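You operate a simulated robot arm through the tools that you are given. There is no shell and no other tool. Be economical: measure what you need, move in short steps, check, and stop when the job is done.

You are at the controls of a simulated robot arm. One attempt, no reset.

Task
Open the sliding mesh tray, put the small steel coil in the inside of the sliding mesh tray and shut the tray again. Then take the large brass cap and leave it on top of the long carton on the coil end of the feed bench. Keep to this order.

The check looks at the end state, three seconds after you hand in, the way a careful person would. Anything else that was tipped, shoved, dropped, spilled or broken makes it a failure. A push-on lid holds only when it is set on centred and level and pressed home; a screw cap is set on level and turned clockwise until tight.

Robot
A 5-joint arm with a two-finger parallel gripper on a trunk, on a base that drives. Base frame: it is fixed to the floor where the robot stands at the start and does not move with it; the origin is under the middle of the robot, x ahead of it, y to its left, z up. Readings come in mm, degrees, newtons and seconds.
It reaches about 1134 mm from its shoulder. Its first joint turns from -149.0 to 149.0 degrees. Places, roughly: inside of the sliding mesh tray [600, -600, 900]; large brass cap (6x6x2 cm) [-400, -800, 800]; long carton [-1750, -1500, 1000]; sliding mesh tray [600, -600, 900]; small steel coil (16x16x3 cm) [-1700, -1300, 900]. Payload 1.57 kg.
Tool frame: the origin (TCP) lies between the finger pads and is the grasp point; the fingertips stand 30 mm ahead of it; z points along the fingers, y is the line along which they close. The gripper opens to 110 mm. The fingers are 24 mm wide and 12 mm thick; the gripper's body (48 by 112 mm) begins 78 mm behind the TCP.
Orientation is that of the tool frame in the base frame, as [roll, pitch, yaw] about the fixed x, y, z axes, in that order (R = Rz(yaw) Ry(pitch) Rx(roll)). With the fingers straight down and closing along the base's y, the tool's x points along the base's -x, its y along +y and its z along -z.

Tools
- The arm moves only by the tool step_arm. Its argument "deltas" is one flat list of numbers, 7 for each row, row after row: the gripper command, from -1 (shut) to 1 (fully open), values between in proportion, then the shift along the tool's x, y, z in cm, then the turn, a rotation vector about the tool's x, y, z in degrees. In form: [claw, tx, ty, tz, rx, ry, rz, claw, tx, ty, tz, rx, ry, rz, ...]. A call has 1 to 20 rows; each row is the pose to reach, as a shift and turn from the pose commanded when the call began, along the tool's axes at that moment. Rows are played at 5 a second. More than 50 mm and 8.6 degrees between two rows, or a gripper value outside its range, and nothing of the call is played. Where a pose cannot be reached the arm comes as near as it can. A force on the tool above 40 N (or 10 N above the force at the start of the call, whichever is more), or a blocked arm, ends the call early, and 0.2 s more pass. Each finger travels about 72 mm/s and halts on what it meets, pressing with about 25 N; the grip force reading is that of the motor and also rises with nothing between the fingers. The clock runs only during rows and for 0.2 s after the last one: add rows that repeat a pose to give the fingers time. It gives the time, the measured TCP pose, the force on the tool (base axes), the opening and the grip force at its end, in the units of the frame above (readings bear some noise), with the torque about the TCP (base axes, N m) and any sound that the robot's microphone picked up.
- Cameras (640 x 400 px; columns grow to the right, rows downward): "scene" is now at [-20.8, 88.6, 1889]; the picture's right is [-0.94, -0.35, -0.00], its down [-0.28, 0.76, -0.58] and it looks along [0.20, -0.54, -0.81] (base axes); focal length 273 px, centre (320, 200). "wrist" rides on the gripper at [70, 16, -141] in the tool frame; the picture's right is [-0.23, 0.97, 0.00], its down [-0.85, -0.20, -0.48] and it looks along [-0.47, -0.11, 0.88] (tool axes); focal length 222 px, centre (320, 200).
- camera(camera): a new picture of that camera. The clock stands still meanwhile.
- lift_body(by): slides the trunk up (or, below 0, down) by that many mm; the arm and the scene camera ride with it, the base frame stays. It gives what a move gives, with no picture.
- roll_base(legs): drives the robot by 1 to 6 legs, each [ahead, turn to the left] in mm and degrees, along the robot's own axes; the way and the turn of a leg run together, so that a leg with both is an arc; at most 1500 mm and 180 degrees a leg. The arm and the cameras ride along, it lands a little off, and it stops where it bumps. It gives what a move gives.
- turn_head(pan, tilt): turns the head with the scene camera to pan (to the left, within 155 degrees either way) and tilt (down, from -29 to 69), counted from straight ahead of the robot. It gives what a move gives.
- probe_pixels(camera, pixels): for up to 12 pixels [column, row] of the newest picture of that camera ("zoom" is the newest enlarged one), the place [x, y, z] in the base frame of the surface seen there, good to about 3 mm, but the place of the scene camera against the robot may be out by one fixed shift of up to 25 mm in any direction. The clock stands still meanwhile.
- enlarge(camera, box): a new picture of the part [left, top, right, bottom] of that camera's present view, enlarged. The clock stands still meanwhile.
- finish_job(): hands the job in; it is judged then, once.

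Go step by step. Measure first, check grasps and placings, and put right what went wrong. The budget is 110 turns and 90 pictures, counting those below and the enlarged ones. Unless the task says otherwise, let go and move clear before handing in, and close with one line.

The tools are called after ">>>" as a command line: name --argument value ..., lists and objects as JSON in quotes. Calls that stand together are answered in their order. step_arm: Moves the arm, as the interface text tells. Its arguments: {"type":"object","properties":{"deltas":{"type":"array","items":{"type":"number"}}},"required":["deltas"]} The other tools are called the same way: lift_body (by) slides the trunk up or down; roll_base (legs) drives the base; turn_head (pan, tilt) turns the head that bears the scene camera; camera (camera) takes a picture; probe_pixels (camera, pixels) gives the place of the surface under pixels of a picture; enlarge (camera, box) takes an enlarged picture of a part of a camera's view; finish_job () hands the job in.

At the start:

```text
time_s: 0.0
tool_pos: [283.9, -517.8, 1167.0]
tool_rot: [-179.9, -0.1, -180.0]
ft_force: [-0.9, -0.1, 0.3]
wrist_torque: [-0.01, 0.02, 0.01]
finger_gap: 109.9
grip_force: 0.2
trunk travel left (down, up): [-900.0, 70.0]
robot x, y, heading: [-2.7, 0.5, -0.0]
head pan, tilt: [-69.6, 54.5]
```

scene: 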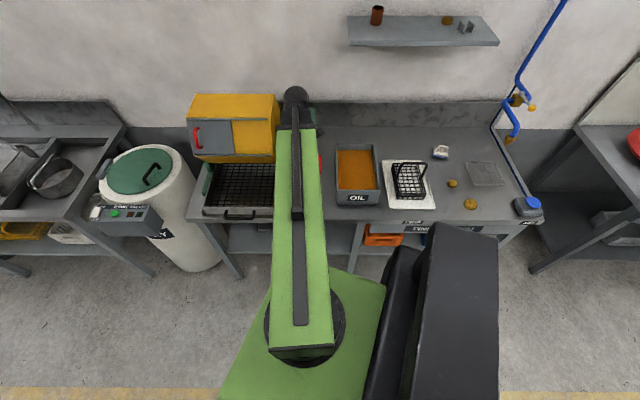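
wrist: 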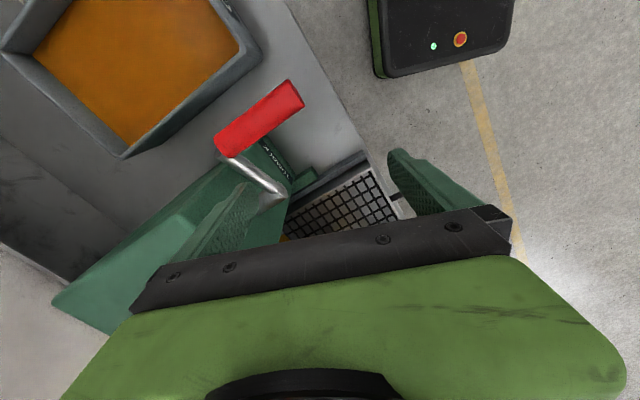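

The scene view shows the mesh tray with its bar handle near (240,214), and brass discs at (470,203) and (452,183). I'll enlarge both and probe them.

>>> enlarge --camera "scene" --box '[170, 80, 330, 240]'

>>> probe_pixels --camera "scene" --pixels '[[240, 214], [240, 217], [222, 213], [256, 214], [214, 200], [220, 168], [268, 168], [240, 190], [470, 203], [452, 183], [440, 151], [230, 145]]'

>>> enlarge --camera "scene" --box '[380, 120, 560, 240]'

```text
2.50 times, centred on (250, 160) of scene
```

zoom: 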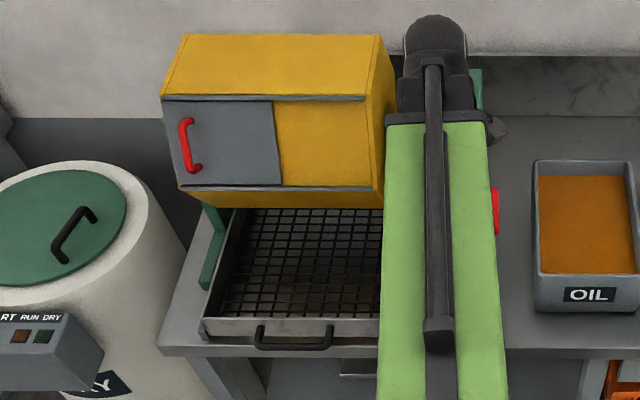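

```text
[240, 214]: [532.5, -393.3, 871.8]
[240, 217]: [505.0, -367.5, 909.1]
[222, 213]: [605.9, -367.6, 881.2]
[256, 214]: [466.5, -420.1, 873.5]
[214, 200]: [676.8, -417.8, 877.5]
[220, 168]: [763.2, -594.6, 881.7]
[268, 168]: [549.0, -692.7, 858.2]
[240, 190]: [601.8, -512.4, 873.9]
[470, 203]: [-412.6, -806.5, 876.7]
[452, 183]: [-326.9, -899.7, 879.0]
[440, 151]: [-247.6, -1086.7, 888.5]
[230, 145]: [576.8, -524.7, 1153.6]
```

```text
3.33 times, centred on (470, 180) of scene
```

zoom: 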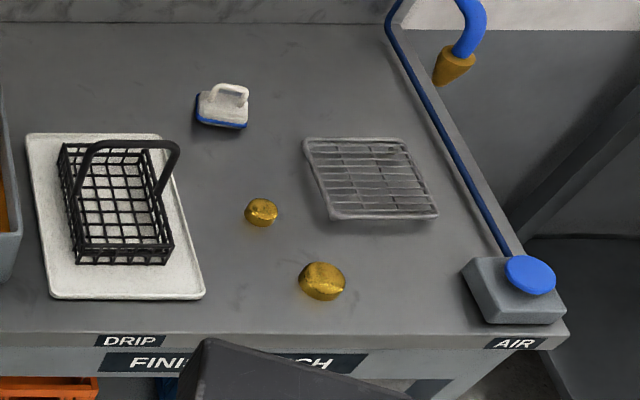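

The tray's front bar sits near y -370, z about 900, and the arm hides part of the tray. I'll look toward the coil bench before moving anything.

>>> turn_head --pan -138 --tilt 28

>>> camera --camera "scene"

```text
time_s: 1.4
tool_pos: [283.0, -517.8, 1167.0]
tool_rot: [-179.9, 0.0, 180.0]
ft_force: [-0.2, 0.3, -0.1]
wrist_torque: [0.02, -0.01, -0.02]
finger_gap: 110.1
grip_force: 0.0
trunk travel left (down, up): [-900.0, 70.0]
robot x, y, heading: [-2.3, 2.0, -0.0]
head pan, tilt: [-138.0, 28.0]
```

```text
85 pictures are left
```

scene: 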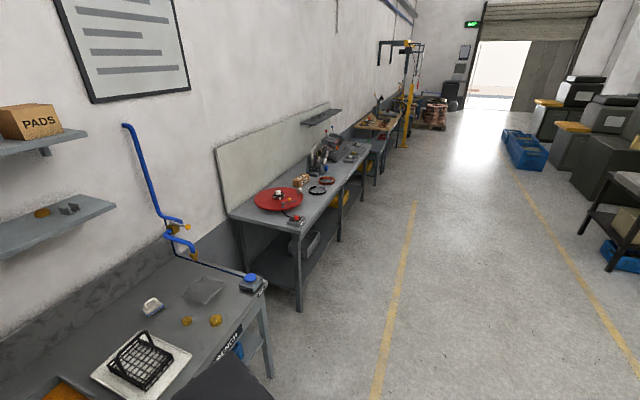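

>>> enlarge --camera "scene" --box '[220, 120, 420, 245]'

>>> probe_pixels --camera "scene" --pixels '[[278, 197], [317, 190], [327, 180], [300, 182], [297, 218], [303, 310], [339, 240], [278, 191]]'

```text
3.20 times, centred on (320, 182) of scene
```

zoom: 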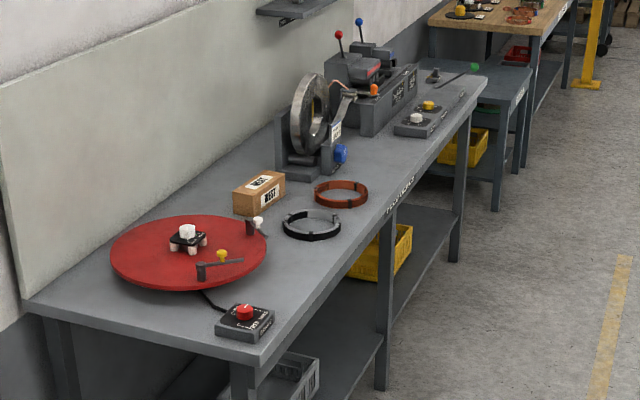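

```text
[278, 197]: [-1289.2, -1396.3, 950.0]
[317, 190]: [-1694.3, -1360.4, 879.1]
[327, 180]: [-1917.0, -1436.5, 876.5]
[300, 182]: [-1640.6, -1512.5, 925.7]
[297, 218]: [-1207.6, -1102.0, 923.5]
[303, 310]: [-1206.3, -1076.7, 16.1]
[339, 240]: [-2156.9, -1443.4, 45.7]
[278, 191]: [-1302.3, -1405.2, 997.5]
```

The coil is the thin ring at zoom (312,225), about [-1694,-1360,879], and the carton is at zoom (258,193). I'll swing the arm aside to see the whole tray.

>>> step_arm --deltas '[1, 0, 0, -4, 0, 0, 0, 1, 0, 0, -8, 0, 0, 0, 1, 4, 0, -10, 0, 0, 0, 1, 8, 0, -10, 0, 0, 0, 1, 12, 0, -10, 0, 0, 0, 1, 16, 0, -10, 0, 0, 0, 1, 20, 0, -10, 0, 0, 0, 1, 24, 0, -10, 0, 0, 0, 1, 28, 0, -10, 0, 0, 0, 1, 32, 0, -10, 0, 0, 0, 1, 36, 0, -10, 0, 0, 0]'

>>> turn_head --pan -50 --tilt 50

>>> camera --camera "scene"

```text
time_s: 3.8
tool_pos: [-76.0, -517.6, 1167.0]
tool_rot: [-180.0, 0.1, 180.0]
ft_force: [0.0, -0.4, -0.4]
wrist_torque: [0.0, -0.04, 0.01]
finger_gap: 110.2
grip_force: 0.0
out of reach, approached as far as the arm can: row 1, 2, 3, 4, 5, 6, 7, 8, 9, 10, 11
trunk travel left (down, up): [-900.0, 70.0]
robot x, y, heading: [-1.5, 2.5, 0.0]
head pan, tilt: [-138.0, 28.0]
```

```text
time_s: 5.4
tool_pos: [-76.0, -517.2, 1165.6]
tool_rot: [180.0, 0.0, 179.9]
ft_force: [0.7, 0.1, 0.8]
wrist_torque: [-0.01, 0.01, 0.02]
finger_gap: 109.9
grip_force: 0.0
trunk travel left (down, up): [-900.0, 70.0]
robot x, y, heading: [2.2, 0.4, 0.1]
head pan, tilt: [-50.0, 50.0]
```

```text
83 pictures are left
```

scene: 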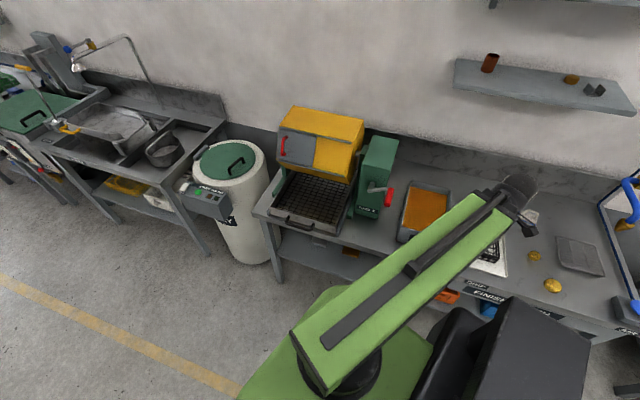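

>>> enlarge --camera "scene" --box '[240, 90, 420, 270]'

>>> camera --camera "wrist"

```text
2.22 times, centred on (330, 180) of scene
```

zoom: 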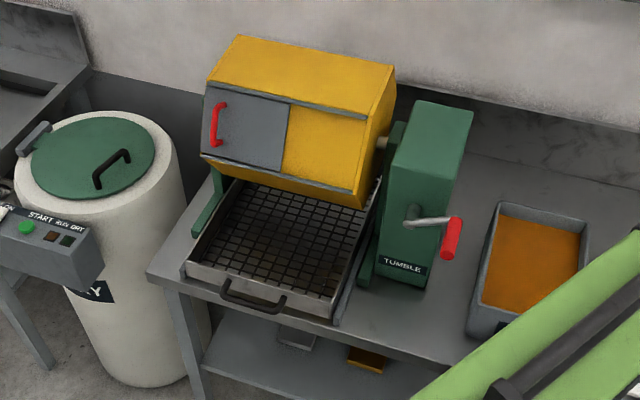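

```text
81 pictures are left
```

wrist: 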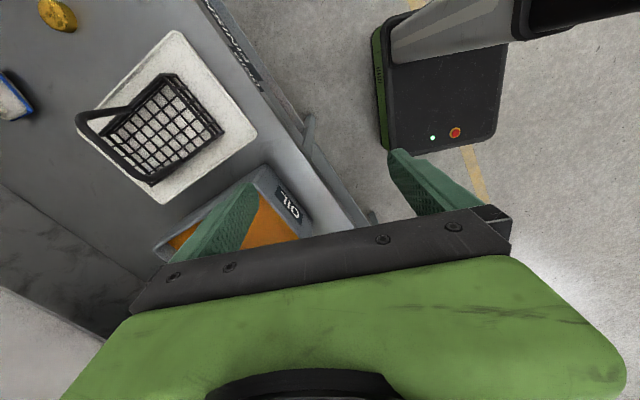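

The tray slides out from under the yellow tumbling drum; its bar handle is at zoom (222,285)-(283,310). I'll probe the handle, rims and drum.

>>> probe_pixels --camera "zoom" --pixels '[[225, 294], [252, 305], [280, 307], [222, 283], [284, 298], [188, 265], [330, 310], [230, 182], [260, 200], [280, 250], [357, 204], [204, 157]]'

>>> enlarge --camera "scene" --box '[265, 170, 355, 240]'

```text
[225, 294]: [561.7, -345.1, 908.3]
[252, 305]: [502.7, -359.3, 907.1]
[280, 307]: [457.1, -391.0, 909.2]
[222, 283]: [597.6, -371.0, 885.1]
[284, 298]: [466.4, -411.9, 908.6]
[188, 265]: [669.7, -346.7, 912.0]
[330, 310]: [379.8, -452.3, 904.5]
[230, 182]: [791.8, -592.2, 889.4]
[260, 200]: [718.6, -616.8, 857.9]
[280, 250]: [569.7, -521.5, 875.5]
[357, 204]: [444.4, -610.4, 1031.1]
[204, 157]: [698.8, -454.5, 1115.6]
```

```text
5.71 times, centred on (310, 205) of scene
```

zoom: 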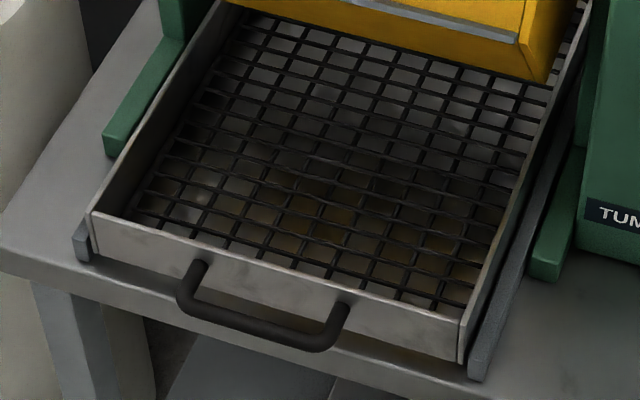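

The tray front runs along about [0.94,0.34] with its outward normal near [-0.34,0.94], and the handle bar is near [509,-368,905]. Pulling it out needs standoff, so I'll face the bench and back off.

>>> roll_base --legs '[[0, -70], [-270, 0]]'

>>> turn_head --pan 25 --tilt 45

>>> camera --camera "scene"

```text
time_s: 10.4
tool_pos: [-639.8, 149.3, 1167.4]
tool_rot: [174.9, 1.5, 109.9]
ft_force: [-0.7, -0.3, -0.1]
wrist_torque: [-0.06, -0.03, -0.03]
finger_gap: 110.1
grip_force: 0.1
trunk travel left (down, up): [-900.0, 70.0]
robot x, y, heading: [-155.8, 231.9, -70.4]
head pan, tilt: [-50.0, 50.0]
```

```text
time_s: 11.9
tool_pos: [-640.2, 148.0, 1167.3]
tool_rot: [174.9, 1.4, 109.8]
ft_force: [0.1, -0.5, -0.5]
wrist_torque: [-0.06, -0.02, -0.02]
finger_gap: 110.0
grip_force: 0.0
trunk travel left (down, up): [-900.0, 70.0]
robot x, y, heading: [-152.1, 232.6, -70.3]
head pan, tilt: [25.0, 45.0]
```

```text
79 pictures are left
```

scene: 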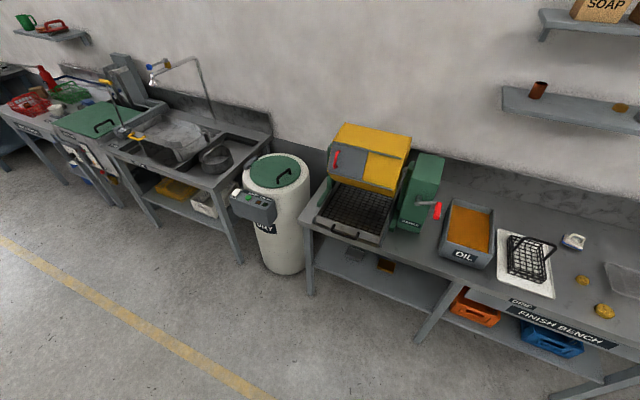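

The robot now faces the bench at (-152,232), heading -70. I'll swing the arm round the robot's front toward the tray while turning the gripper so it closes along the pull direction.

>>> step_arm --deltas '[1, -4.8, 0.5, 0, 0, 0, 0, 1, -9.6, 1, 0, 0, 0, -7, 1, -14.4, 1.5, 0, 0, 0, -14, 1, -19.2, 2, 0, 0, 0, -21, 1, -24, 2.6, 0, 0, 0, -28, 1, -28.8, 3.2, 0, 0, 0, -35, 1, -33.5, 3.7, 0, 0, 0, -42, 1, -36.4, 7.3, 0, 0, 0, -49, 1, -39.2, 10.9, 0, 0, 0, -56, 1, -42.1, 14.4, 0, 0, 0, -63, 1, -44.9, 18, 0, 0, 0, -70, 1, -47.8, 21.6, 0, 0, 0, -77, 1, -50.6, 25.1, 0, 0, 0, -84, 1, -53.5, 28.7, 0, 0, 0, -90, 1, -54.9, 33, 0, 0, 0, -90, 1, -56.4, 37.3, 0, 0, 0, -90, 1, -57.8, 41.6, 0, 0, 0, -90, 1, -59.2, 45.8, 0, 0, 0, -90, 1, -60.6, 50.1, 0, 0, 0, -90, 1, -62, 54.4, 0, 0, 0, -90]'

```text
time_s: 16.1
tool_pos: [98.1, -290.1, 1167.8]
tool_rot: [-178.7, 5.1, -160.2]
ft_force: [-0.4, -0.1, 0.0]
wrist_torque: [0.02, 0.02, -0.02]
finger_gap: 110.0
grip_force: 0.1
out of reach, approached as far as the arm can: row 1, 2, 3, 4, 5, 6, 7, 8, 9, 10, 11, 12, 13, 14, 15, 16, 17, 18, 19, 20
trunk travel left (down, up): [-900.0, 70.0]
robot x, y, heading: [-156.4, 233.8, -70.0]
head pan, tilt: [25.0, 45.0]
```

>>> step_arm --deltas '[0, 0, 0, 0, -1.3, 5.1, 0, 0, -4.5, 0, 0, -1.3, 5.1, 0, 0, -9, 0, 0, -1.3, 5.1, 0, 0, -13.5, -1, 0, -1.3, 5.1, 0, 0, -18, -2, 0, -1.3, 5.1, 0, 0, -22, -3, 0, -1.3, 5.1, 0, 0, -26, -4, 0, -1.3, 5.1, 0, 0, -28, -4, 0, -1.3, 5.1, 0]'

>>> camera --camera "wrist"

```text
time_s: 17.9
tool_pos: [373.2, -231.6, 1167.4]
tool_rot: [-179.9, 0.1, -160.2]
ft_force: [-0.2, -0.7, -0.6]
wrist_torque: [0.0, 0.0, 0.01]
finger_gap: 55.1
grip_force: 0.1
out of reach, approached as far as the arm can: row 2, 3, 4, 5, 6, 7, 8
trunk travel left (down, up): [-900.0, 70.0]
robot x, y, heading: [-154.0, 231.1, -70.0]
head pan, tilt: [25.0, 45.0]
```

```text
78 pictures are left
```

wrist: 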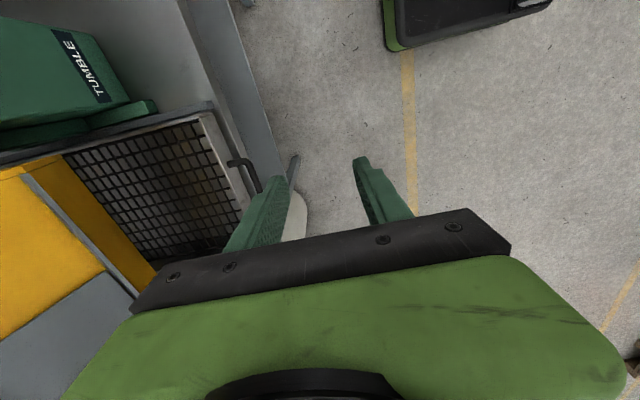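

Levelled now. The wrist view shows the handle at (230,162)-(260,190); probing it with the wrist camera for calibration.

>>> probe_pixels --camera "wrist" --pixels '[[232, 163], [246, 162], [255, 178], [250, 170], [258, 188], [205, 120], [222, 160], [240, 200], [193, 100], [150, 190], [160, 110], [235, 90]]'

>>> enlarge --camera "wrist" --box '[180, 80, 310, 220]'

```text
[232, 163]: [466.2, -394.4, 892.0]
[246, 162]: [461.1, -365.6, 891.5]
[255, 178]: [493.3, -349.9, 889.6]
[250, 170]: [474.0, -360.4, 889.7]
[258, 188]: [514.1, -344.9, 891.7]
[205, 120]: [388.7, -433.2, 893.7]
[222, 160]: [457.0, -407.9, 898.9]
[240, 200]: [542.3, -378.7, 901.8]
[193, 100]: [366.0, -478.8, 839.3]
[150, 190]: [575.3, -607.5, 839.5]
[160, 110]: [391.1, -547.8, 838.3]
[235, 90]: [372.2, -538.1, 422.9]
```

```text
2.86 times, centred on (245, 150) of wrist
```

zoom: 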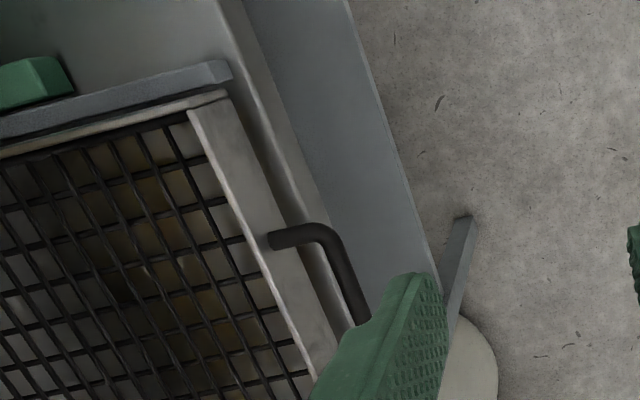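

From the wrist, the bar's top is at z≈891 and its line is at n≈-500, with the rim at -540. I'll move above the bar's middle [523,-342] with a 26 mm gap and check before descending.

>>> step_arm --deltas '[-0.527, -3, -4, 0, 0, 0, 0, -0.527, -6, -8, 0, 0, 0, 0, -0.527, -8.5, -12, 0, 0, 0, 0, -0.527, -10.3, -15.5, 0, 0, 0, 0, -0.527, -10.3, -15.5, 4.5, 0, 0, 0, -0.527, -10.3, -15.5, 9, 0, 0, 0, -0.527, -10.3, -15.5, 13.5, 0, 0, 0, -0.527, -10.3, -15.5, 18, 0, 0, 0, -0.527, -10.3, -15.5, 21, 0, 0, 0, -0.527, -10.3, -15.5, 21, 0, 0, 0]'

>>> camera --camera "wrist"

```text
time_s: 20.1
tool_pos: [522.1, -342.3, 1166.8]
tool_rot: [-179.9, -0.1, -160.1]
ft_force: [-0.5, -0.1, -0.9]
wrist_torque: [-0.01, -0.02, 0.0]
finger_gap: 26.1
grip_force: 0.2
out of reach, approached as far as the arm can: row 5, 6, 7, 8, 9, 10
trunk travel left (down, up): [-900.0, 70.0]
robot x, y, heading: [-156.8, 235.9, -70.1]
head pan, tilt: [25.0, 45.0]
```

```text
76 pictures are left
```

wrist: 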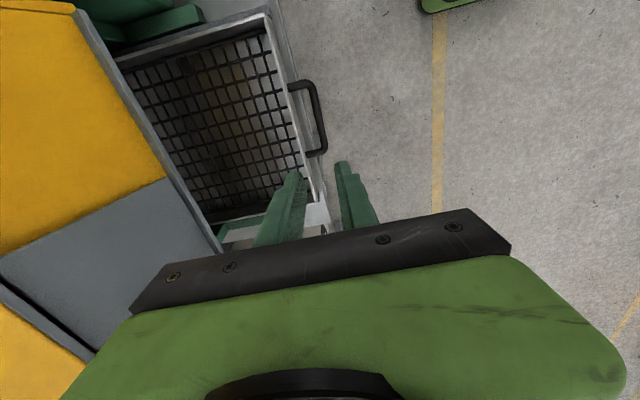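

Height is changed only by the trunk. The projected point below the TCP is about pixel (320,125), which sits on the bar; I'll probe to verify.

>>> probe_pixels --camera "wrist" --pixels '[[320, 115], [322, 125], [318, 105], [312, 88], [322, 148], [303, 84], [308, 155], [292, 87], [305, 150], [330, 110], [280, 20]]'

>>> enlarge --camera "wrist" --box '[240, 60, 380, 200]'

```text
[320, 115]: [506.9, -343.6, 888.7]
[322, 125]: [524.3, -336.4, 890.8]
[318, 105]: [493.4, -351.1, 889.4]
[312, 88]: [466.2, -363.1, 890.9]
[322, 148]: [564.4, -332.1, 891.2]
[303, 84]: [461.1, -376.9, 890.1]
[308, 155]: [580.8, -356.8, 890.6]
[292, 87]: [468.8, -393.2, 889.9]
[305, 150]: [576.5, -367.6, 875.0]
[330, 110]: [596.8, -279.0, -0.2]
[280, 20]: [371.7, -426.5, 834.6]
```

```text
2.86 times, centred on (310, 130) of wrist
```

zoom: 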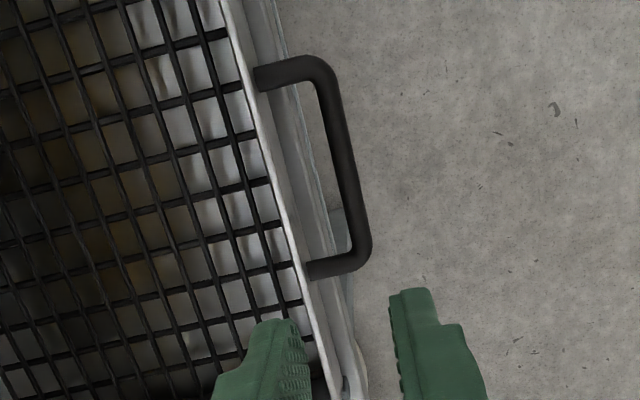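

The bar is directly below (n≈-498 versus TCP -500), so I'll lower the trunk 272 mm and grip it.

>>> lift_body --by -272

>>> step_arm --deltas '[-1, 0, 0, 0, 0, 0, 0, -1, 0, 0, 0, 0, 0, 0, -1, 0, 0, 0, 0, 0, 0]'

>>> camera --camera "wrist"

```text
time_s: 22.8
tool_pos: [522.5, -343.2, 895.1]
tool_rot: [-180.0, 0.0, -160.2]
ft_force: [0.7, 0.2, 0.3]
wrist_torque: [-0.01, 0.0, -0.02]
finger_gap: 26.3
grip_force: 0.0
trunk travel left (down, up): [-628.0, 342.0]
robot x, y, heading: [-156.6, 229.6, -70.2]
head pan, tilt: [25.0, 45.0]
```

```text
time_s: 23.6
tool_pos: [522.2, -342.7, 894.9]
tool_rot: [-180.0, 0.0, -160.2]
ft_force: [-0.5, -0.7, 0.5]
wrist_torque: [0.02, 0.01, 0.11]
finger_gap: 13.7
grip_force: 30.0
trunk travel left (down, up): [-628.0, 342.0]
robot x, y, heading: [-153.9, 230.9, -70.1]
head pan, tilt: [25.0, 45.0]
```

```text
74 pictures are left
```

wrist: 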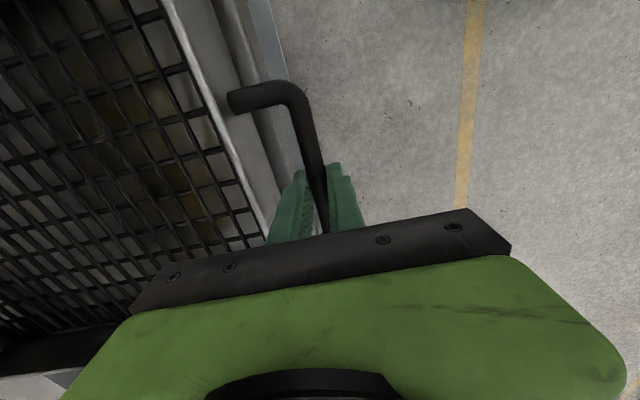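

The bar is gripped (gap 13.7 mm). Pulling straight out along tool y.

>>> step_arm --deltas '[-1, 0, 1, 0, 0, 0, 0, -1, 0, 3, 0, 0, 0, 0, -1, 0, 5, 0, 0, 0, 0, -1, 0, 7.5, 0, 0, 0, 0, -1, 0, 10, 0, 0, 0, 0, -1, 0, 12.5, 0, 0, 0, 0, -1, 0, 15, 0, 0, 0, 0, -1, 0, 17.5, 0, 0, 0, 0, -1, 0, 20, 0, 0, 0, 0]'

>>> camera --camera "scene"

```text
time_s: 25.6
tool_pos: [454.0, -155.0, 894.1]
tool_rot: [-179.8, -0.1, -160.2]
ft_force: [-3.8, -0.5, -1.1]
wrist_torque: [0.11, -0.64, 0.14]
finger_gap: 13.7
grip_force: 30.8
trunk travel left (down, up): [-628.0, 342.0]
robot x, y, heading: [-155.7, 229.3, -70.2]
head pan, tilt: [25.0, 45.0]
```

```text
73 pictures are left
```

scene: 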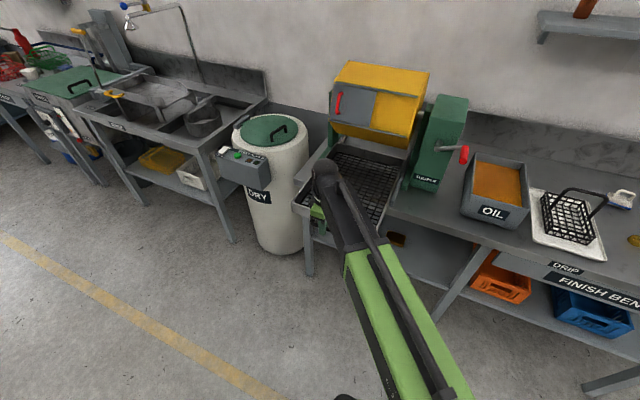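

The tray is out 200 mm with low force, leaving about 370 mm clear ahead of the drum. I'll release and raise.

>>> step_arm --deltas '[-0.55, 0, 0, 0, 0, 0, 0, -0.55, 0, 0, 0, 0, 0, 0, -0.55, 0, 0, 0, 0, 0, 0]'

>>> lift_body --by 272

>>> camera --camera "wrist"

>>> camera --camera "scene"

```text
time_s: 26.4
tool_pos: [455.2, -155.3, 895.0]
tool_rot: [-179.8, 0.0, -160.2]
ft_force: [0.3, 0.1, 0.7]
wrist_torque: [-0.02, 0.0, 0.02]
finger_gap: 24.9
grip_force: 0.1
trunk travel left (down, up): [-628.0, 342.0]
robot x, y, heading: [-156.1, 233.0, -70.2]
head pan, tilt: [25.0, 45.0]
```

```text
time_s: 29.2
tool_pos: [454.5, -155.2, 1164.7]
tool_rot: [-179.9, 0.0, -160.2]
ft_force: [0.3, 0.6, -0.5]
wrist_torque: [-0.02, 0.02, 0.01]
finger_gap: 24.8
grip_force: 0.1
trunk travel left (down, up): [-900.0, 70.0]
robot x, y, heading: [-152.8, 231.1, -70.2]
head pan, tilt: [25.0, 45.0]
```

```text
72 pictures are left
```

wrist: 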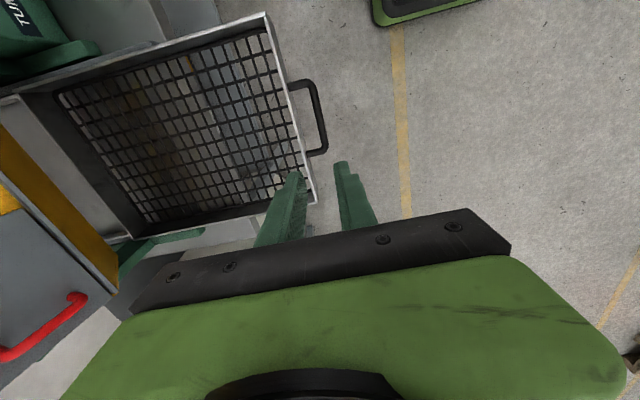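

```text
71 pictures are left
```

scene: 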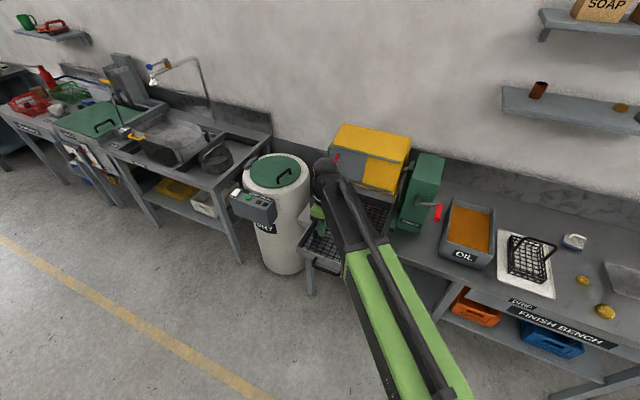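

The whole tray interior shows now, back wall near (60,100)-(135,235). I'll measure it so the coil can be placed later.

>>> probe_pixels --camera "wrist" --pixels '[[265, 16], [312, 200], [80, 100], [140, 220], [65, 93], [136, 228], [185, 135], [186, 139], [255, 40], [290, 175], [300, 100], [30, 99]]'

>>> enlarge --camera "wrist" --box '[20, 0, 340, 240]'

```text
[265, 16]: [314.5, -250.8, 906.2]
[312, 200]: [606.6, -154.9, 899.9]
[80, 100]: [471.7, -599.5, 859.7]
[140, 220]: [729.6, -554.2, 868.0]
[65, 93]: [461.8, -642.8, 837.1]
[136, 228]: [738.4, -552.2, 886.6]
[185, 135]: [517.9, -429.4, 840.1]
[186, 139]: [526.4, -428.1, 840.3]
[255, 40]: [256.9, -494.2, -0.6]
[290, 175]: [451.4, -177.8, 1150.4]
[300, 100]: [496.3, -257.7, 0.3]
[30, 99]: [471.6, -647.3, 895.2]
```

```text
1.67 times, centred on (180, 120) of wrist
```

zoom: 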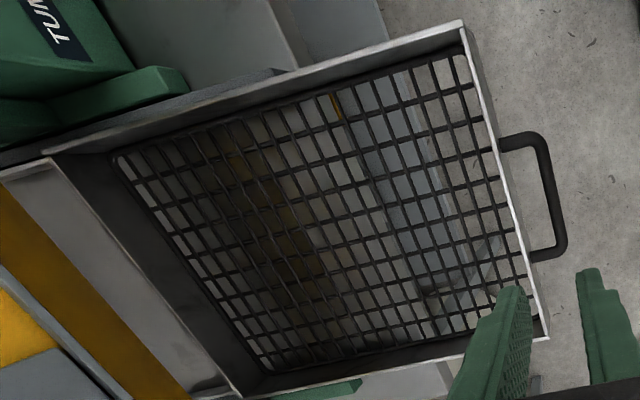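

The tray is 308 mm wide and 420 mm deep, with its rim at z≈903 and interior front near n=-343. Now I'll drive along the benches to the coil end.

>>> roll_base --legs '[[0, -90], [1000, 0], [950, 0], [0, 90]]'

>>> turn_head --pan 0 --tilt 42

>>> camera --camera "scene"

```text
time_s: 46.6
tool_pos: [-1382.5, -780.1, 1167.0]
tool_rot: [-179.8, 0.0, -160.0]
ft_force: [-0.6, 0.2, -0.1]
wrist_torque: [-0.08, 0.0, -0.01]
finger_gap: 24.7
grip_force: 0.0
trunk travel left (down, up): [-900.0, 70.0]
robot x, y, heading: [-1945.2, -375.4, -71.2]
head pan, tilt: [25.0, 45.0]
```

```text
time_s: 47.5
tool_pos: [-1380.0, -781.9, 1166.1]
tool_rot: [-179.8, -0.1, -159.9]
ft_force: [0.4, -1.9, -0.2]
wrist_torque: [0.03, -0.05, -0.02]
finger_gap: 24.8
grip_force: 0.0
trunk travel left (down, up): [-900.0, 70.0]
robot x, y, heading: [-1945.0, -374.5, -71.1]
head pan, tilt: [0.0, 42.0]
```

```text
69 pictures are left
```

scene: 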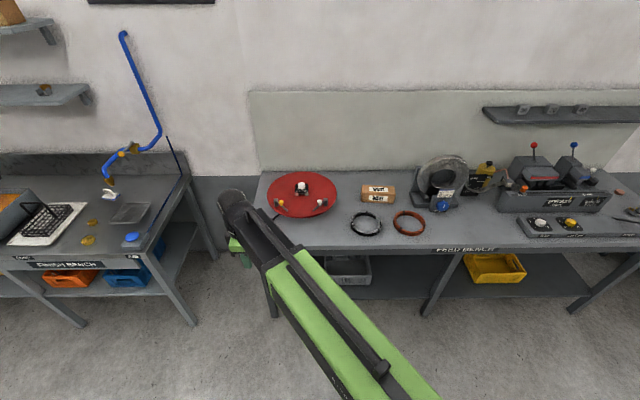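

The coil is at (366,223), the carton at (379,193), and a second copper ring at (409,222). I'll enlarge and probe.

>>> enlarge --camera "scene" --box '[320, 165, 450, 245]'

>>> probe_pixels --camera "scene" --pixels '[[351, 223], [379, 231], [366, 213], [366, 235], [382, 222], [366, 223], [379, 190], [362, 187], [395, 189], [395, 200], [366, 250]]'

```text
4.92 times, centred on (385, 205) of scene
```

zoom: 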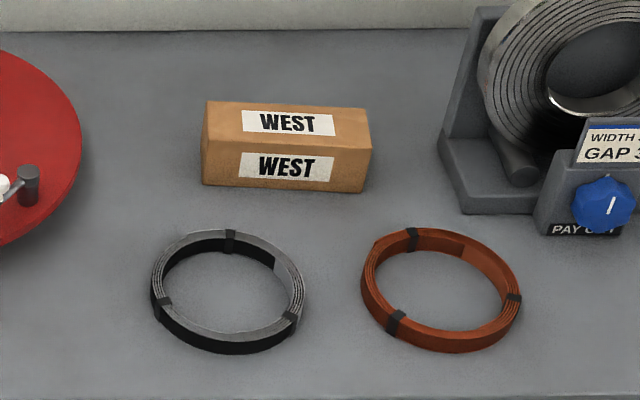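

```text
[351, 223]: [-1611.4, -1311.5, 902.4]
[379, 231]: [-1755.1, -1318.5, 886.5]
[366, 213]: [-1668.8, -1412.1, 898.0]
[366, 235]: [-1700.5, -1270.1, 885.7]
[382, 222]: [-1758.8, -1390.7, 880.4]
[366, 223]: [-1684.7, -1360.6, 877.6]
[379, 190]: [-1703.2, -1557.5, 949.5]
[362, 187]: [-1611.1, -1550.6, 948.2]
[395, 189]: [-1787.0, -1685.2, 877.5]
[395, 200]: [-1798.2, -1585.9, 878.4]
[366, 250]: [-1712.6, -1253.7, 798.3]
```

The steel coil's centre is near [-1683,-1343] (scene frame), and its near wall is free of ties. I'll hover short of it and measure with the wrist camera.

>>> step_arm --deltas '[-0.3, 4, -2.5, 0, 0, 0, 0, -0.3, 8, -5, 0, 0, 0, 0, -0.3, 12, -7.5, 0, 0, 0, 0, -0.3, 16, -10, 0, 0, 0, 0, -0.3, 20, -12.5, 0, 0, 0, 0, -0.3, 24, -15, 0, 0, 0, 0, -0.3, 28, -17.5, 0, 0, 0, 0, -0.3, 32, -20, 0, 0, 0, 0, -0.3, 36, -22.5, 0, 0, 0, 0, -0.3, 40, -25, 0, 0, 0, 0, -0.3, 44, -27.5, 0, 0, 0, 0, -0.3, 47.6, -30, 0, 0, 0, 0, -0.3, 47.6, -30, 0, 0, 0, 0]'

>>> camera --camera "wrist"

```text
time_s: 50.3
tool_pos: [-1725.8, -1226.6, 1166.7]
tool_rot: [-179.9, -0.1, -160.0]
ft_force: [0.1, -0.7, 0.3]
wrist_torque: [-0.01, 0.03, -0.04]
finger_gap: 38.6
grip_force: 0.0
trunk travel left (down, up): [-900.0, 70.0]
robot x, y, heading: [-1945.7, -379.8, -70.6]
head pan, tilt: [0.0, 42.0]
```

```text
67 pictures are left
```

wrist: 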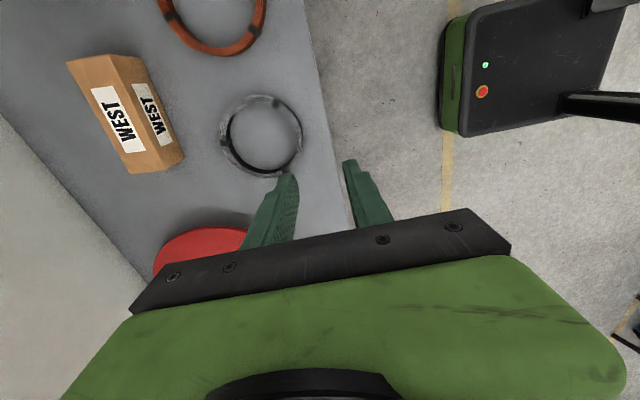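

>>> enlarge --camera "wrist" --box '[200, 80, 320, 190]'

>>> probe_pixels --camera "wrist" --pixels '[[298, 143], [258, 97], [227, 140], [262, 173], [298, 120], [294, 160], [264, 135], [120, 60], [180, 158], [72, 64], [128, 172]]'

```text
3.64 times, centred on (260, 135) of wrist
```

zoom: 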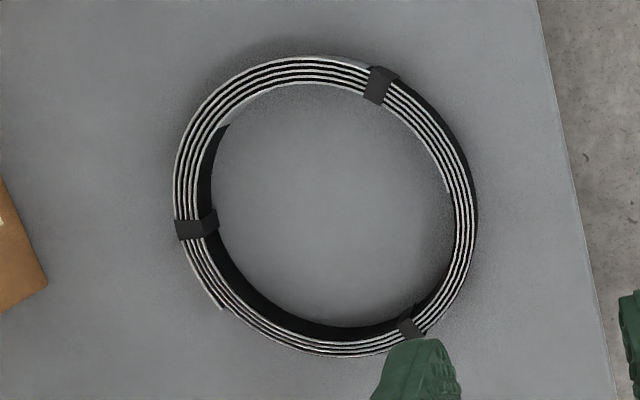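

```text
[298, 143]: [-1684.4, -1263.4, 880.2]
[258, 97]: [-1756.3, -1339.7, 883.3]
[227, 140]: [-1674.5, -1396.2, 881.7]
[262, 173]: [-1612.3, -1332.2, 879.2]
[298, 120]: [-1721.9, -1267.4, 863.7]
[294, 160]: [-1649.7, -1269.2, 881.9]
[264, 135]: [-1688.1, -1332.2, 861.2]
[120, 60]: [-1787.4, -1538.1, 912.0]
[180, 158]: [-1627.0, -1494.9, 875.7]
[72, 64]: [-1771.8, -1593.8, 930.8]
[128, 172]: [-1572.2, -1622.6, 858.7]
```

Ring fit from the wrist probes: centre ≈[-1683.5,-1331], mid radius ≈70, top z 882, bench 861. I'll move over the near wall and lower.

>>> step_arm --deltas '[-0.27, -0.2, -2, 0, 0, 0, 0, -0.27, -0.41, -4.26, 0, 0, 0, 0, -0.27, -0.41, -4.26, 0, 0, 0, 0]'

>>> lift_body --by -220

>>> camera --camera "wrist"

```text
time_s: 51.1
tool_pos: [-1707.4, -1264.4, 1166.4]
tool_rot: [-179.8, 0.0, -160.0]
ft_force: [0.3, -0.3, 0.5]
wrist_torque: [0.03, 0.0, 0.06]
finger_gap: 40.2
grip_force: 0.1
trunk travel left (down, up): [-900.0, 70.0]
robot x, y, heading: [-1944.1, -375.6, -71.2]
head pan, tilt: [0.0, 42.0]
```

```text
time_s: 53.4
tool_pos: [-1707.0, -1266.0, 946.3]
tool_rot: [-179.9, 0.0, -160.0]
ft_force: [-0.3, -0.2, -0.3]
wrist_torque: [0.0, -0.01, 0.02]
finger_gap: 40.2
grip_force: 0.0
trunk travel left (down, up): [-680.0, 290.0]
robot x, y, heading: [-1941.4, -378.8, -71.1]
head pan, tilt: [0.0, 42.0]
```

```text
65 pictures are left
```

wrist: 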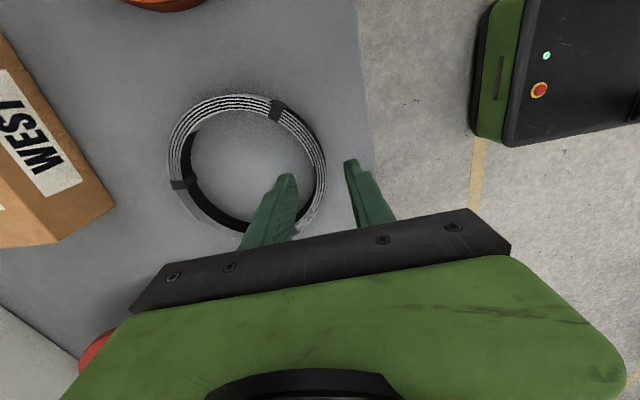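

The point under the TCP projects to (320,159), on the ring wall. Lowering to TCP z≈894 and gripping.

>>> lift_body --by -52.5

>>> step_arm --deltas '[-1, 0, 0, 0, 0, 0, 0, -1, 0, 0, 0, 0, 0, 0, -1, 0, 0, 0, 0, 0, 0, -1, 0, 0, 0, 0, 0, 0]'

>>> camera --camera "wrist"

```text
time_s: 54.4
tool_pos: [-1708.0, -1265.1, 895.1]
tool_rot: [-179.8, -0.1, -159.9]
ft_force: [0.3, 0.0, -0.1]
wrist_torque: [0.01, 0.0, 0.0]
finger_gap: 40.1
grip_force: 0.0
trunk travel left (down, up): [-627.0, 343.0]
robot x, y, heading: [-1950.2, -379.8, -71.1]
head pan, tilt: [0.0, 42.0]
```

```text
time_s: 55.4
tool_pos: [-1707.7, -1265.2, 894.2]
tool_rot: [-179.8, 0.0, -159.9]
ft_force: [-0.1, 0.9, 0.3]
wrist_torque: [0.3, 0.04, 0.01]
finger_gap: 13.8
grip_force: 24.8
trunk travel left (down, up): [-627.0, 343.0]
robot x, y, heading: [-1946.0, -376.3, -70.9]
head pan, tilt: [0.0, 42.0]
```

```text
64 pictures are left
```

wrist: 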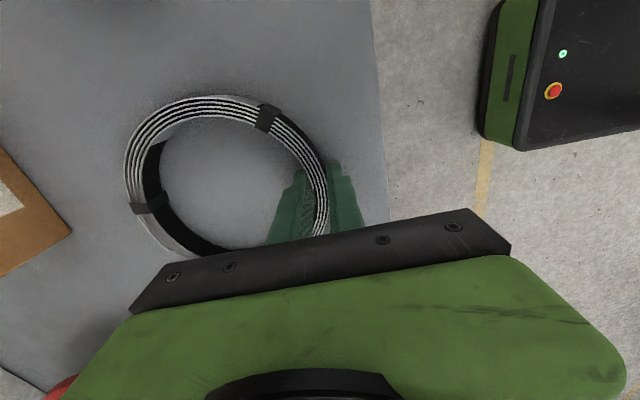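

The wall is gripped at 13.8 mm. I'll lift a little and check for droop.

>>> lift_body --by 60

>>> camera --camera "wrist"

```text
time_s: 56.4
tool_pos: [-1706.7, -1265.2, 954.2]
tool_rot: [-179.9, 0.0, -160.0]
ft_force: [0.0, -0.3, -4.4]
wrist_torque: [0.26, 0.07, -0.03]
finger_gap: 13.8
grip_force: 24.7
trunk travel left (down, up): [-687.0, 283.0]
robot x, y, heading: [-1945.3, -381.8, -70.9]
head pan, tilt: [0.0, 42.0]
```

```text
63 pictures are left
```

wrist: 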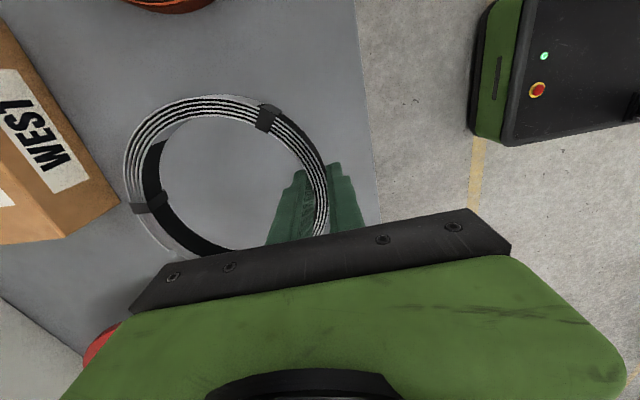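

The coil hangs level, about 0.45 kg. I'll raise it, retract, and drive back toward the tray.

>>> lift_body --by 215

>>> step_arm --deltas '[-1, 0, 2, 0, 0, 0, 0, -1, 0, 5, 0, 0, 0, 0, -1, 0, 8, 0, 0, 0, 0, -1, 0, 11, 0, 0, 0, 0, -1, 0, 14, 0, 0, 0, 0, -1, 0, 17, 0, 0, 0, 0, -1, 0, 20, 0, 0, 0, 0, -1, 0, 23, 0, 0, 0, 0, -1, 0, 25, 0, 0, 0, 0]'

>>> roll_base --legs '[[0, 91], [1100, 0], [1050, 0], [0, -90]]'

>>> turn_head --pan 15 --tilt 48

>>> camera --camera "scene"

>>> camera --camera "wrist"

```text
time_s: 58.7
tool_pos: [-1707.4, -1265.4, 1168.2]
tool_rot: [-179.9, 0.1, -160.0]
ft_force: [-0.1, 1.1, -3.5]
wrist_torque: [0.27, 0.05, 0.02]
finger_gap: 13.8
grip_force: 25.0
trunk travel left (down, up): [-902.0, 68.0]
robot x, y, heading: [-1946.1, -374.8, -70.9]
head pan, tilt: [0.0, 42.0]
```

```text
time_s: 60.7
tool_pos: [-1791.7, -1028.5, 1169.0]
tool_rot: [-179.9, 0.0, -159.9]
ft_force: [-0.3, 0.3, -2.2]
wrist_torque: [0.28, 0.07, 0.03]
finger_gap: 13.9
grip_force: 25.2
trunk travel left (down, up): [-902.0, 68.0]
robot x, y, heading: [-1945.3, -380.5, -71.1]
head pan, tilt: [0.0, 42.0]
```

```text
time_s: 78.9
tool_pos: [236.8, -312.2, 1169.1]
tool_rot: [-179.9, -0.1, -159.0]
ft_force: [0.9, 0.9, -3.3]
wrist_torque: [0.21, 0.19, 0.03]
finger_gap: 13.9
grip_force: 25.4
trunk travel left (down, up): [-902.0, 68.0]
robot x, y, heading: [48.2, 332.1, -69.3]
head pan, tilt: [0.0, 42.0]
```

```text
time_s: 79.7
tool_pos: [234.6, -312.5, 1168.2]
tool_rot: [-179.9, 0.0, -159.0]
ft_force: [0.9, 0.0, -3.8]
wrist_torque: [0.27, 0.07, 0.0]
finger_gap: 13.5
grip_force: 24.9
trunk travel left (down, up): [-902.0, 68.0]
robot x, y, heading: [46.0, 331.8, -69.5]
head pan, tilt: [15.0, 48.0]
```

```text
62 pictures are left
```

scene: 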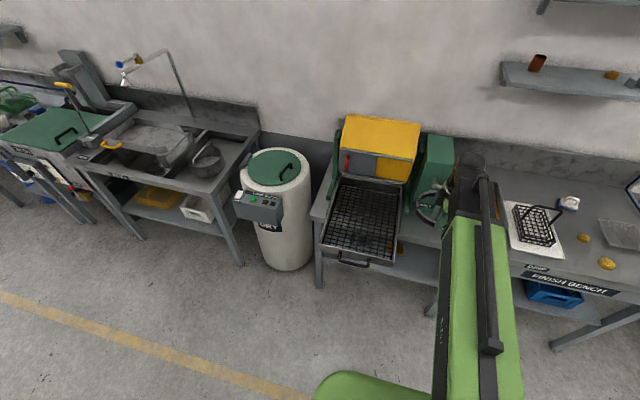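

```text
61 pictures are left
```

wrist: 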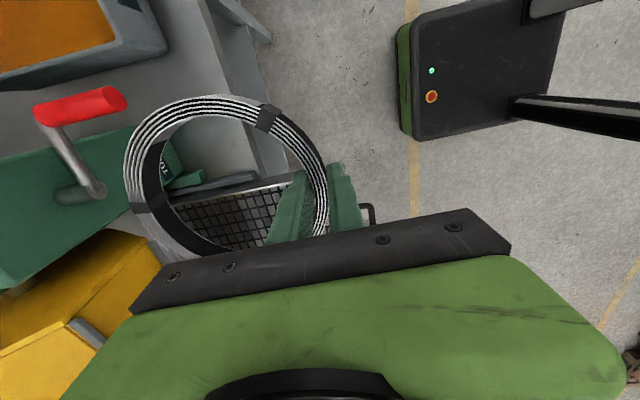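

The coil is still held level. I'll move it over the tray centreline, then re-measure the tray with the wrist camera.

>>> step_arm --deltas '[-1, -2, 0, 0, 0, 0, 0, -1, -5, 0, 0, 0, 0, 0, -1, -8, 0, 0, 0, 0, 0, -1, -11, 0, 0, 0, 0, 0, -1, -14, 0, 0, 0, 0, 0, -1, -17, 0, 0, 0, 0, 0, -1, -20, 0, 0, 0, 0, 0, -1, -22.5, -1, 0, 0, 0, 0.5, -1, -24.9, -2, 0, 0, 0, 1, -1, -24.9, -2, 0, 0, 0, 1]'

>>> camera --camera "wrist"

```text
time_s: 81.9
tool_pos: [475.1, -241.9, 1169.3]
tool_rot: [-179.9, 0.0, -160.1]
ft_force: [0.3, 0.5, -3.0]
wrist_torque: [0.26, 0.09, 0.03]
finger_gap: 13.6
grip_force: 24.6
trunk travel left (down, up): [-902.0, 68.0]
robot x, y, heading: [45.8, 329.7, -69.9]
head pan, tilt: [15.0, 48.0]
```

```text
60 pictures are left
```

wrist: 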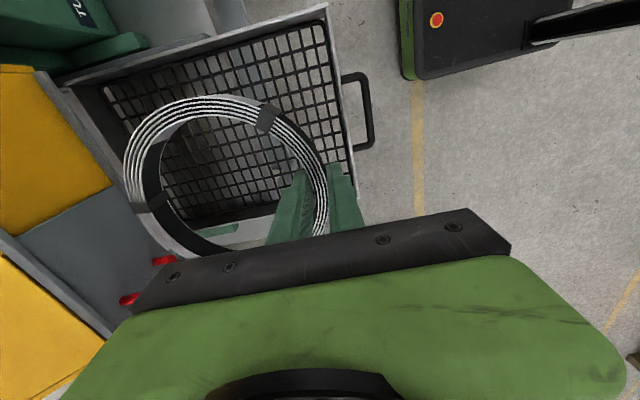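

>>> probe_pixels --camera "wrist" --pixels '[[326, 8], [340, 80], [348, 130], [368, 75], [372, 110], [358, 148], [68, 88], [302, 58], [298, 62], [284, 100], [350, 160], [300, 20]]'

>>> enlarge --camera "wrist" --box '[240, 0, 400, 180]'

```text
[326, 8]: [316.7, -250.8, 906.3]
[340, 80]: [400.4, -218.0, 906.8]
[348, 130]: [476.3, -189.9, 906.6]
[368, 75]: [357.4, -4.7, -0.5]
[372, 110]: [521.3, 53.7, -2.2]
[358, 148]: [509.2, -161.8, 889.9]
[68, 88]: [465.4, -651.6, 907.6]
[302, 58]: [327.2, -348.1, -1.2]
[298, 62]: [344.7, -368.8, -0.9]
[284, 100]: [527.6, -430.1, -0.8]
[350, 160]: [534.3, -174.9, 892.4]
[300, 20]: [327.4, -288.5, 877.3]
```

```text
2.22 times, centred on (320, 90) of wrist
```

zoom: 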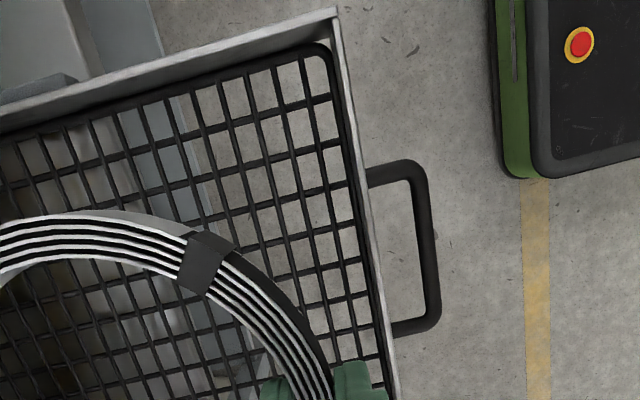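

>>> probe_pixels --camera "zoom" --pixels '[[326, 62], [324, 52], [300, 48], [272, 113], [244, 168], [311, 147], [284, 207], [320, 302], [160, 190], [255, 118], [350, 180], [380, 340]]'

```text
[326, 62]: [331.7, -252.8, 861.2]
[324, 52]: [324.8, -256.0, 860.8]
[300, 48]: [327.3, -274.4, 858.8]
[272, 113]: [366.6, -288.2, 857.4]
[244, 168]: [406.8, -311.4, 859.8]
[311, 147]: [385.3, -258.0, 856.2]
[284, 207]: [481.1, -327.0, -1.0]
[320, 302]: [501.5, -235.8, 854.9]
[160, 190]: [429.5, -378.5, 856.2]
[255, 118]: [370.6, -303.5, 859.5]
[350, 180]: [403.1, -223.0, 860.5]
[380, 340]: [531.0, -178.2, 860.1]
```

The tray has not moved, and the mesh is at z≈860. I'll shift 5 cm deeper and lower the coil to TCP z≈895.

>>> step_arm --deltas '[-1, 0, -2.5, 0, 0, 0, 0, -1, 0, -5, 0, 0, 0, 0, -1, 0, -5, 0, 0, 0, 0]'

>>> lift_body --by -245

>>> camera --camera "wrist"

```text
time_s: 82.7
tool_pos: [491.9, -288.0, 1169.1]
tool_rot: [-179.9, 0.0, -160.1]
ft_force: [0.2, -0.8, -3.3]
wrist_torque: [0.26, 0.1, 0.01]
finger_gap: 13.8
grip_force: 24.4
trunk travel left (down, up): [-902.0, 68.0]
robot x, y, heading: [41.1, 330.2, -69.4]
head pan, tilt: [15.0, 48.0]
```

```text
time_s: 85.2
tool_pos: [491.8, -288.0, 924.9]
tool_rot: [-179.9, -0.1, -159.9]
ft_force: [0.3, -0.3, -4.4]
wrist_torque: [0.25, 0.11, 0.0]
finger_gap: 13.7
grip_force: 24.9
trunk travel left (down, up): [-657.0, 313.0]
robot x, y, heading: [50.4, 332.5, -69.4]
head pan, tilt: [15.0, 48.0]
```

```text
58 pictures are left
```

wrist: 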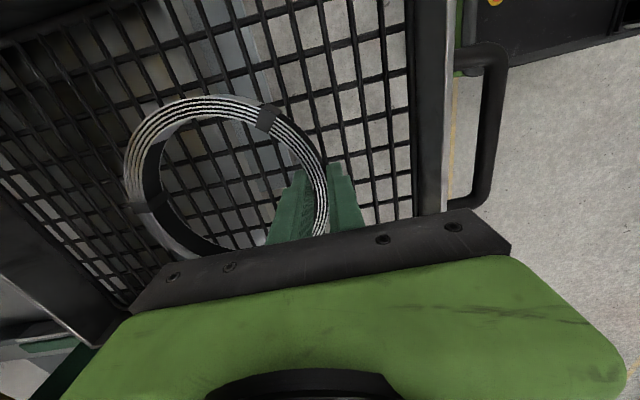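

>>> lift_body --by -29.5

```text
time_s: 86.0
tool_pos: [492.2, -285.7, 894.8]
tool_rot: [-180.0, 0.0, -160.0]
ft_force: [-0.3, 2.5, 2.4]
wrist_torque: [0.37, 0.0, 0.03]
finger_gap: 13.4
grip_force: 24.6
trunk travel left (down, up): [-628.0, 342.0]
robot x, y, heading: [50.4, 332.2, -69.1]
head pan, tilt: [15.0, 48.0]
```

The force flipped from -4 N to about +2.4 N, so the coil rests on the mesh. Releasing and rising.

>>> step_arm --deltas '[-0.3, 0, 0, 0, 0, 0, 0, -0.3, 0, 0, 0, 0, 0, 0, -0.3, 0, 0, 0, 0, 0, 0]'

>>> lift_body --by 270

>>> camera --camera "wrist"

```text
time_s: 86.8
tool_pos: [492.0, -287.8, 894.0]
tool_rot: [-179.9, 0.0, -159.9]
ft_force: [0.3, 0.0, 0.5]
wrist_torque: [-0.01, 0.03, 0.01]
finger_gap: 38.6
grip_force: 0.1
trunk travel left (down, up): [-628.0, 342.0]
robot x, y, heading: [47.5, 327.0, -69.4]
head pan, tilt: [15.0, 48.0]
```

```text
time_s: 89.5
tool_pos: [491.5, -288.9, 1164.4]
tool_rot: [-179.9, 0.1, -160.0]
ft_force: [0.7, 0.0, -0.6]
wrist_torque: [-0.03, 0.0, 0.01]
finger_gap: 38.1
grip_force: 0.2
trunk travel left (down, up): [-898.0, 72.0]
robot x, y, heading: [46.9, 331.5, -69.2]
head pan, tilt: [15.0, 48.0]
```

```text
57 pictures are left
```

wrist: 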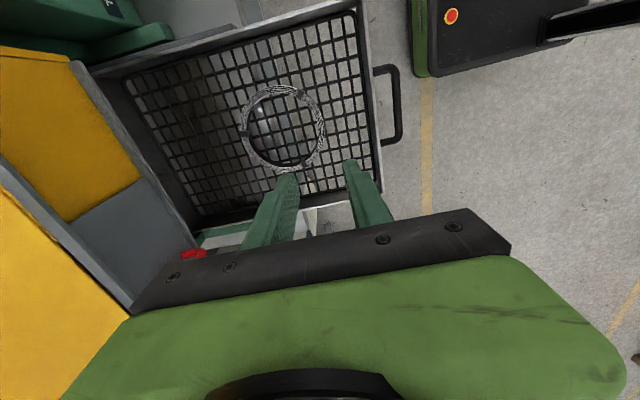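

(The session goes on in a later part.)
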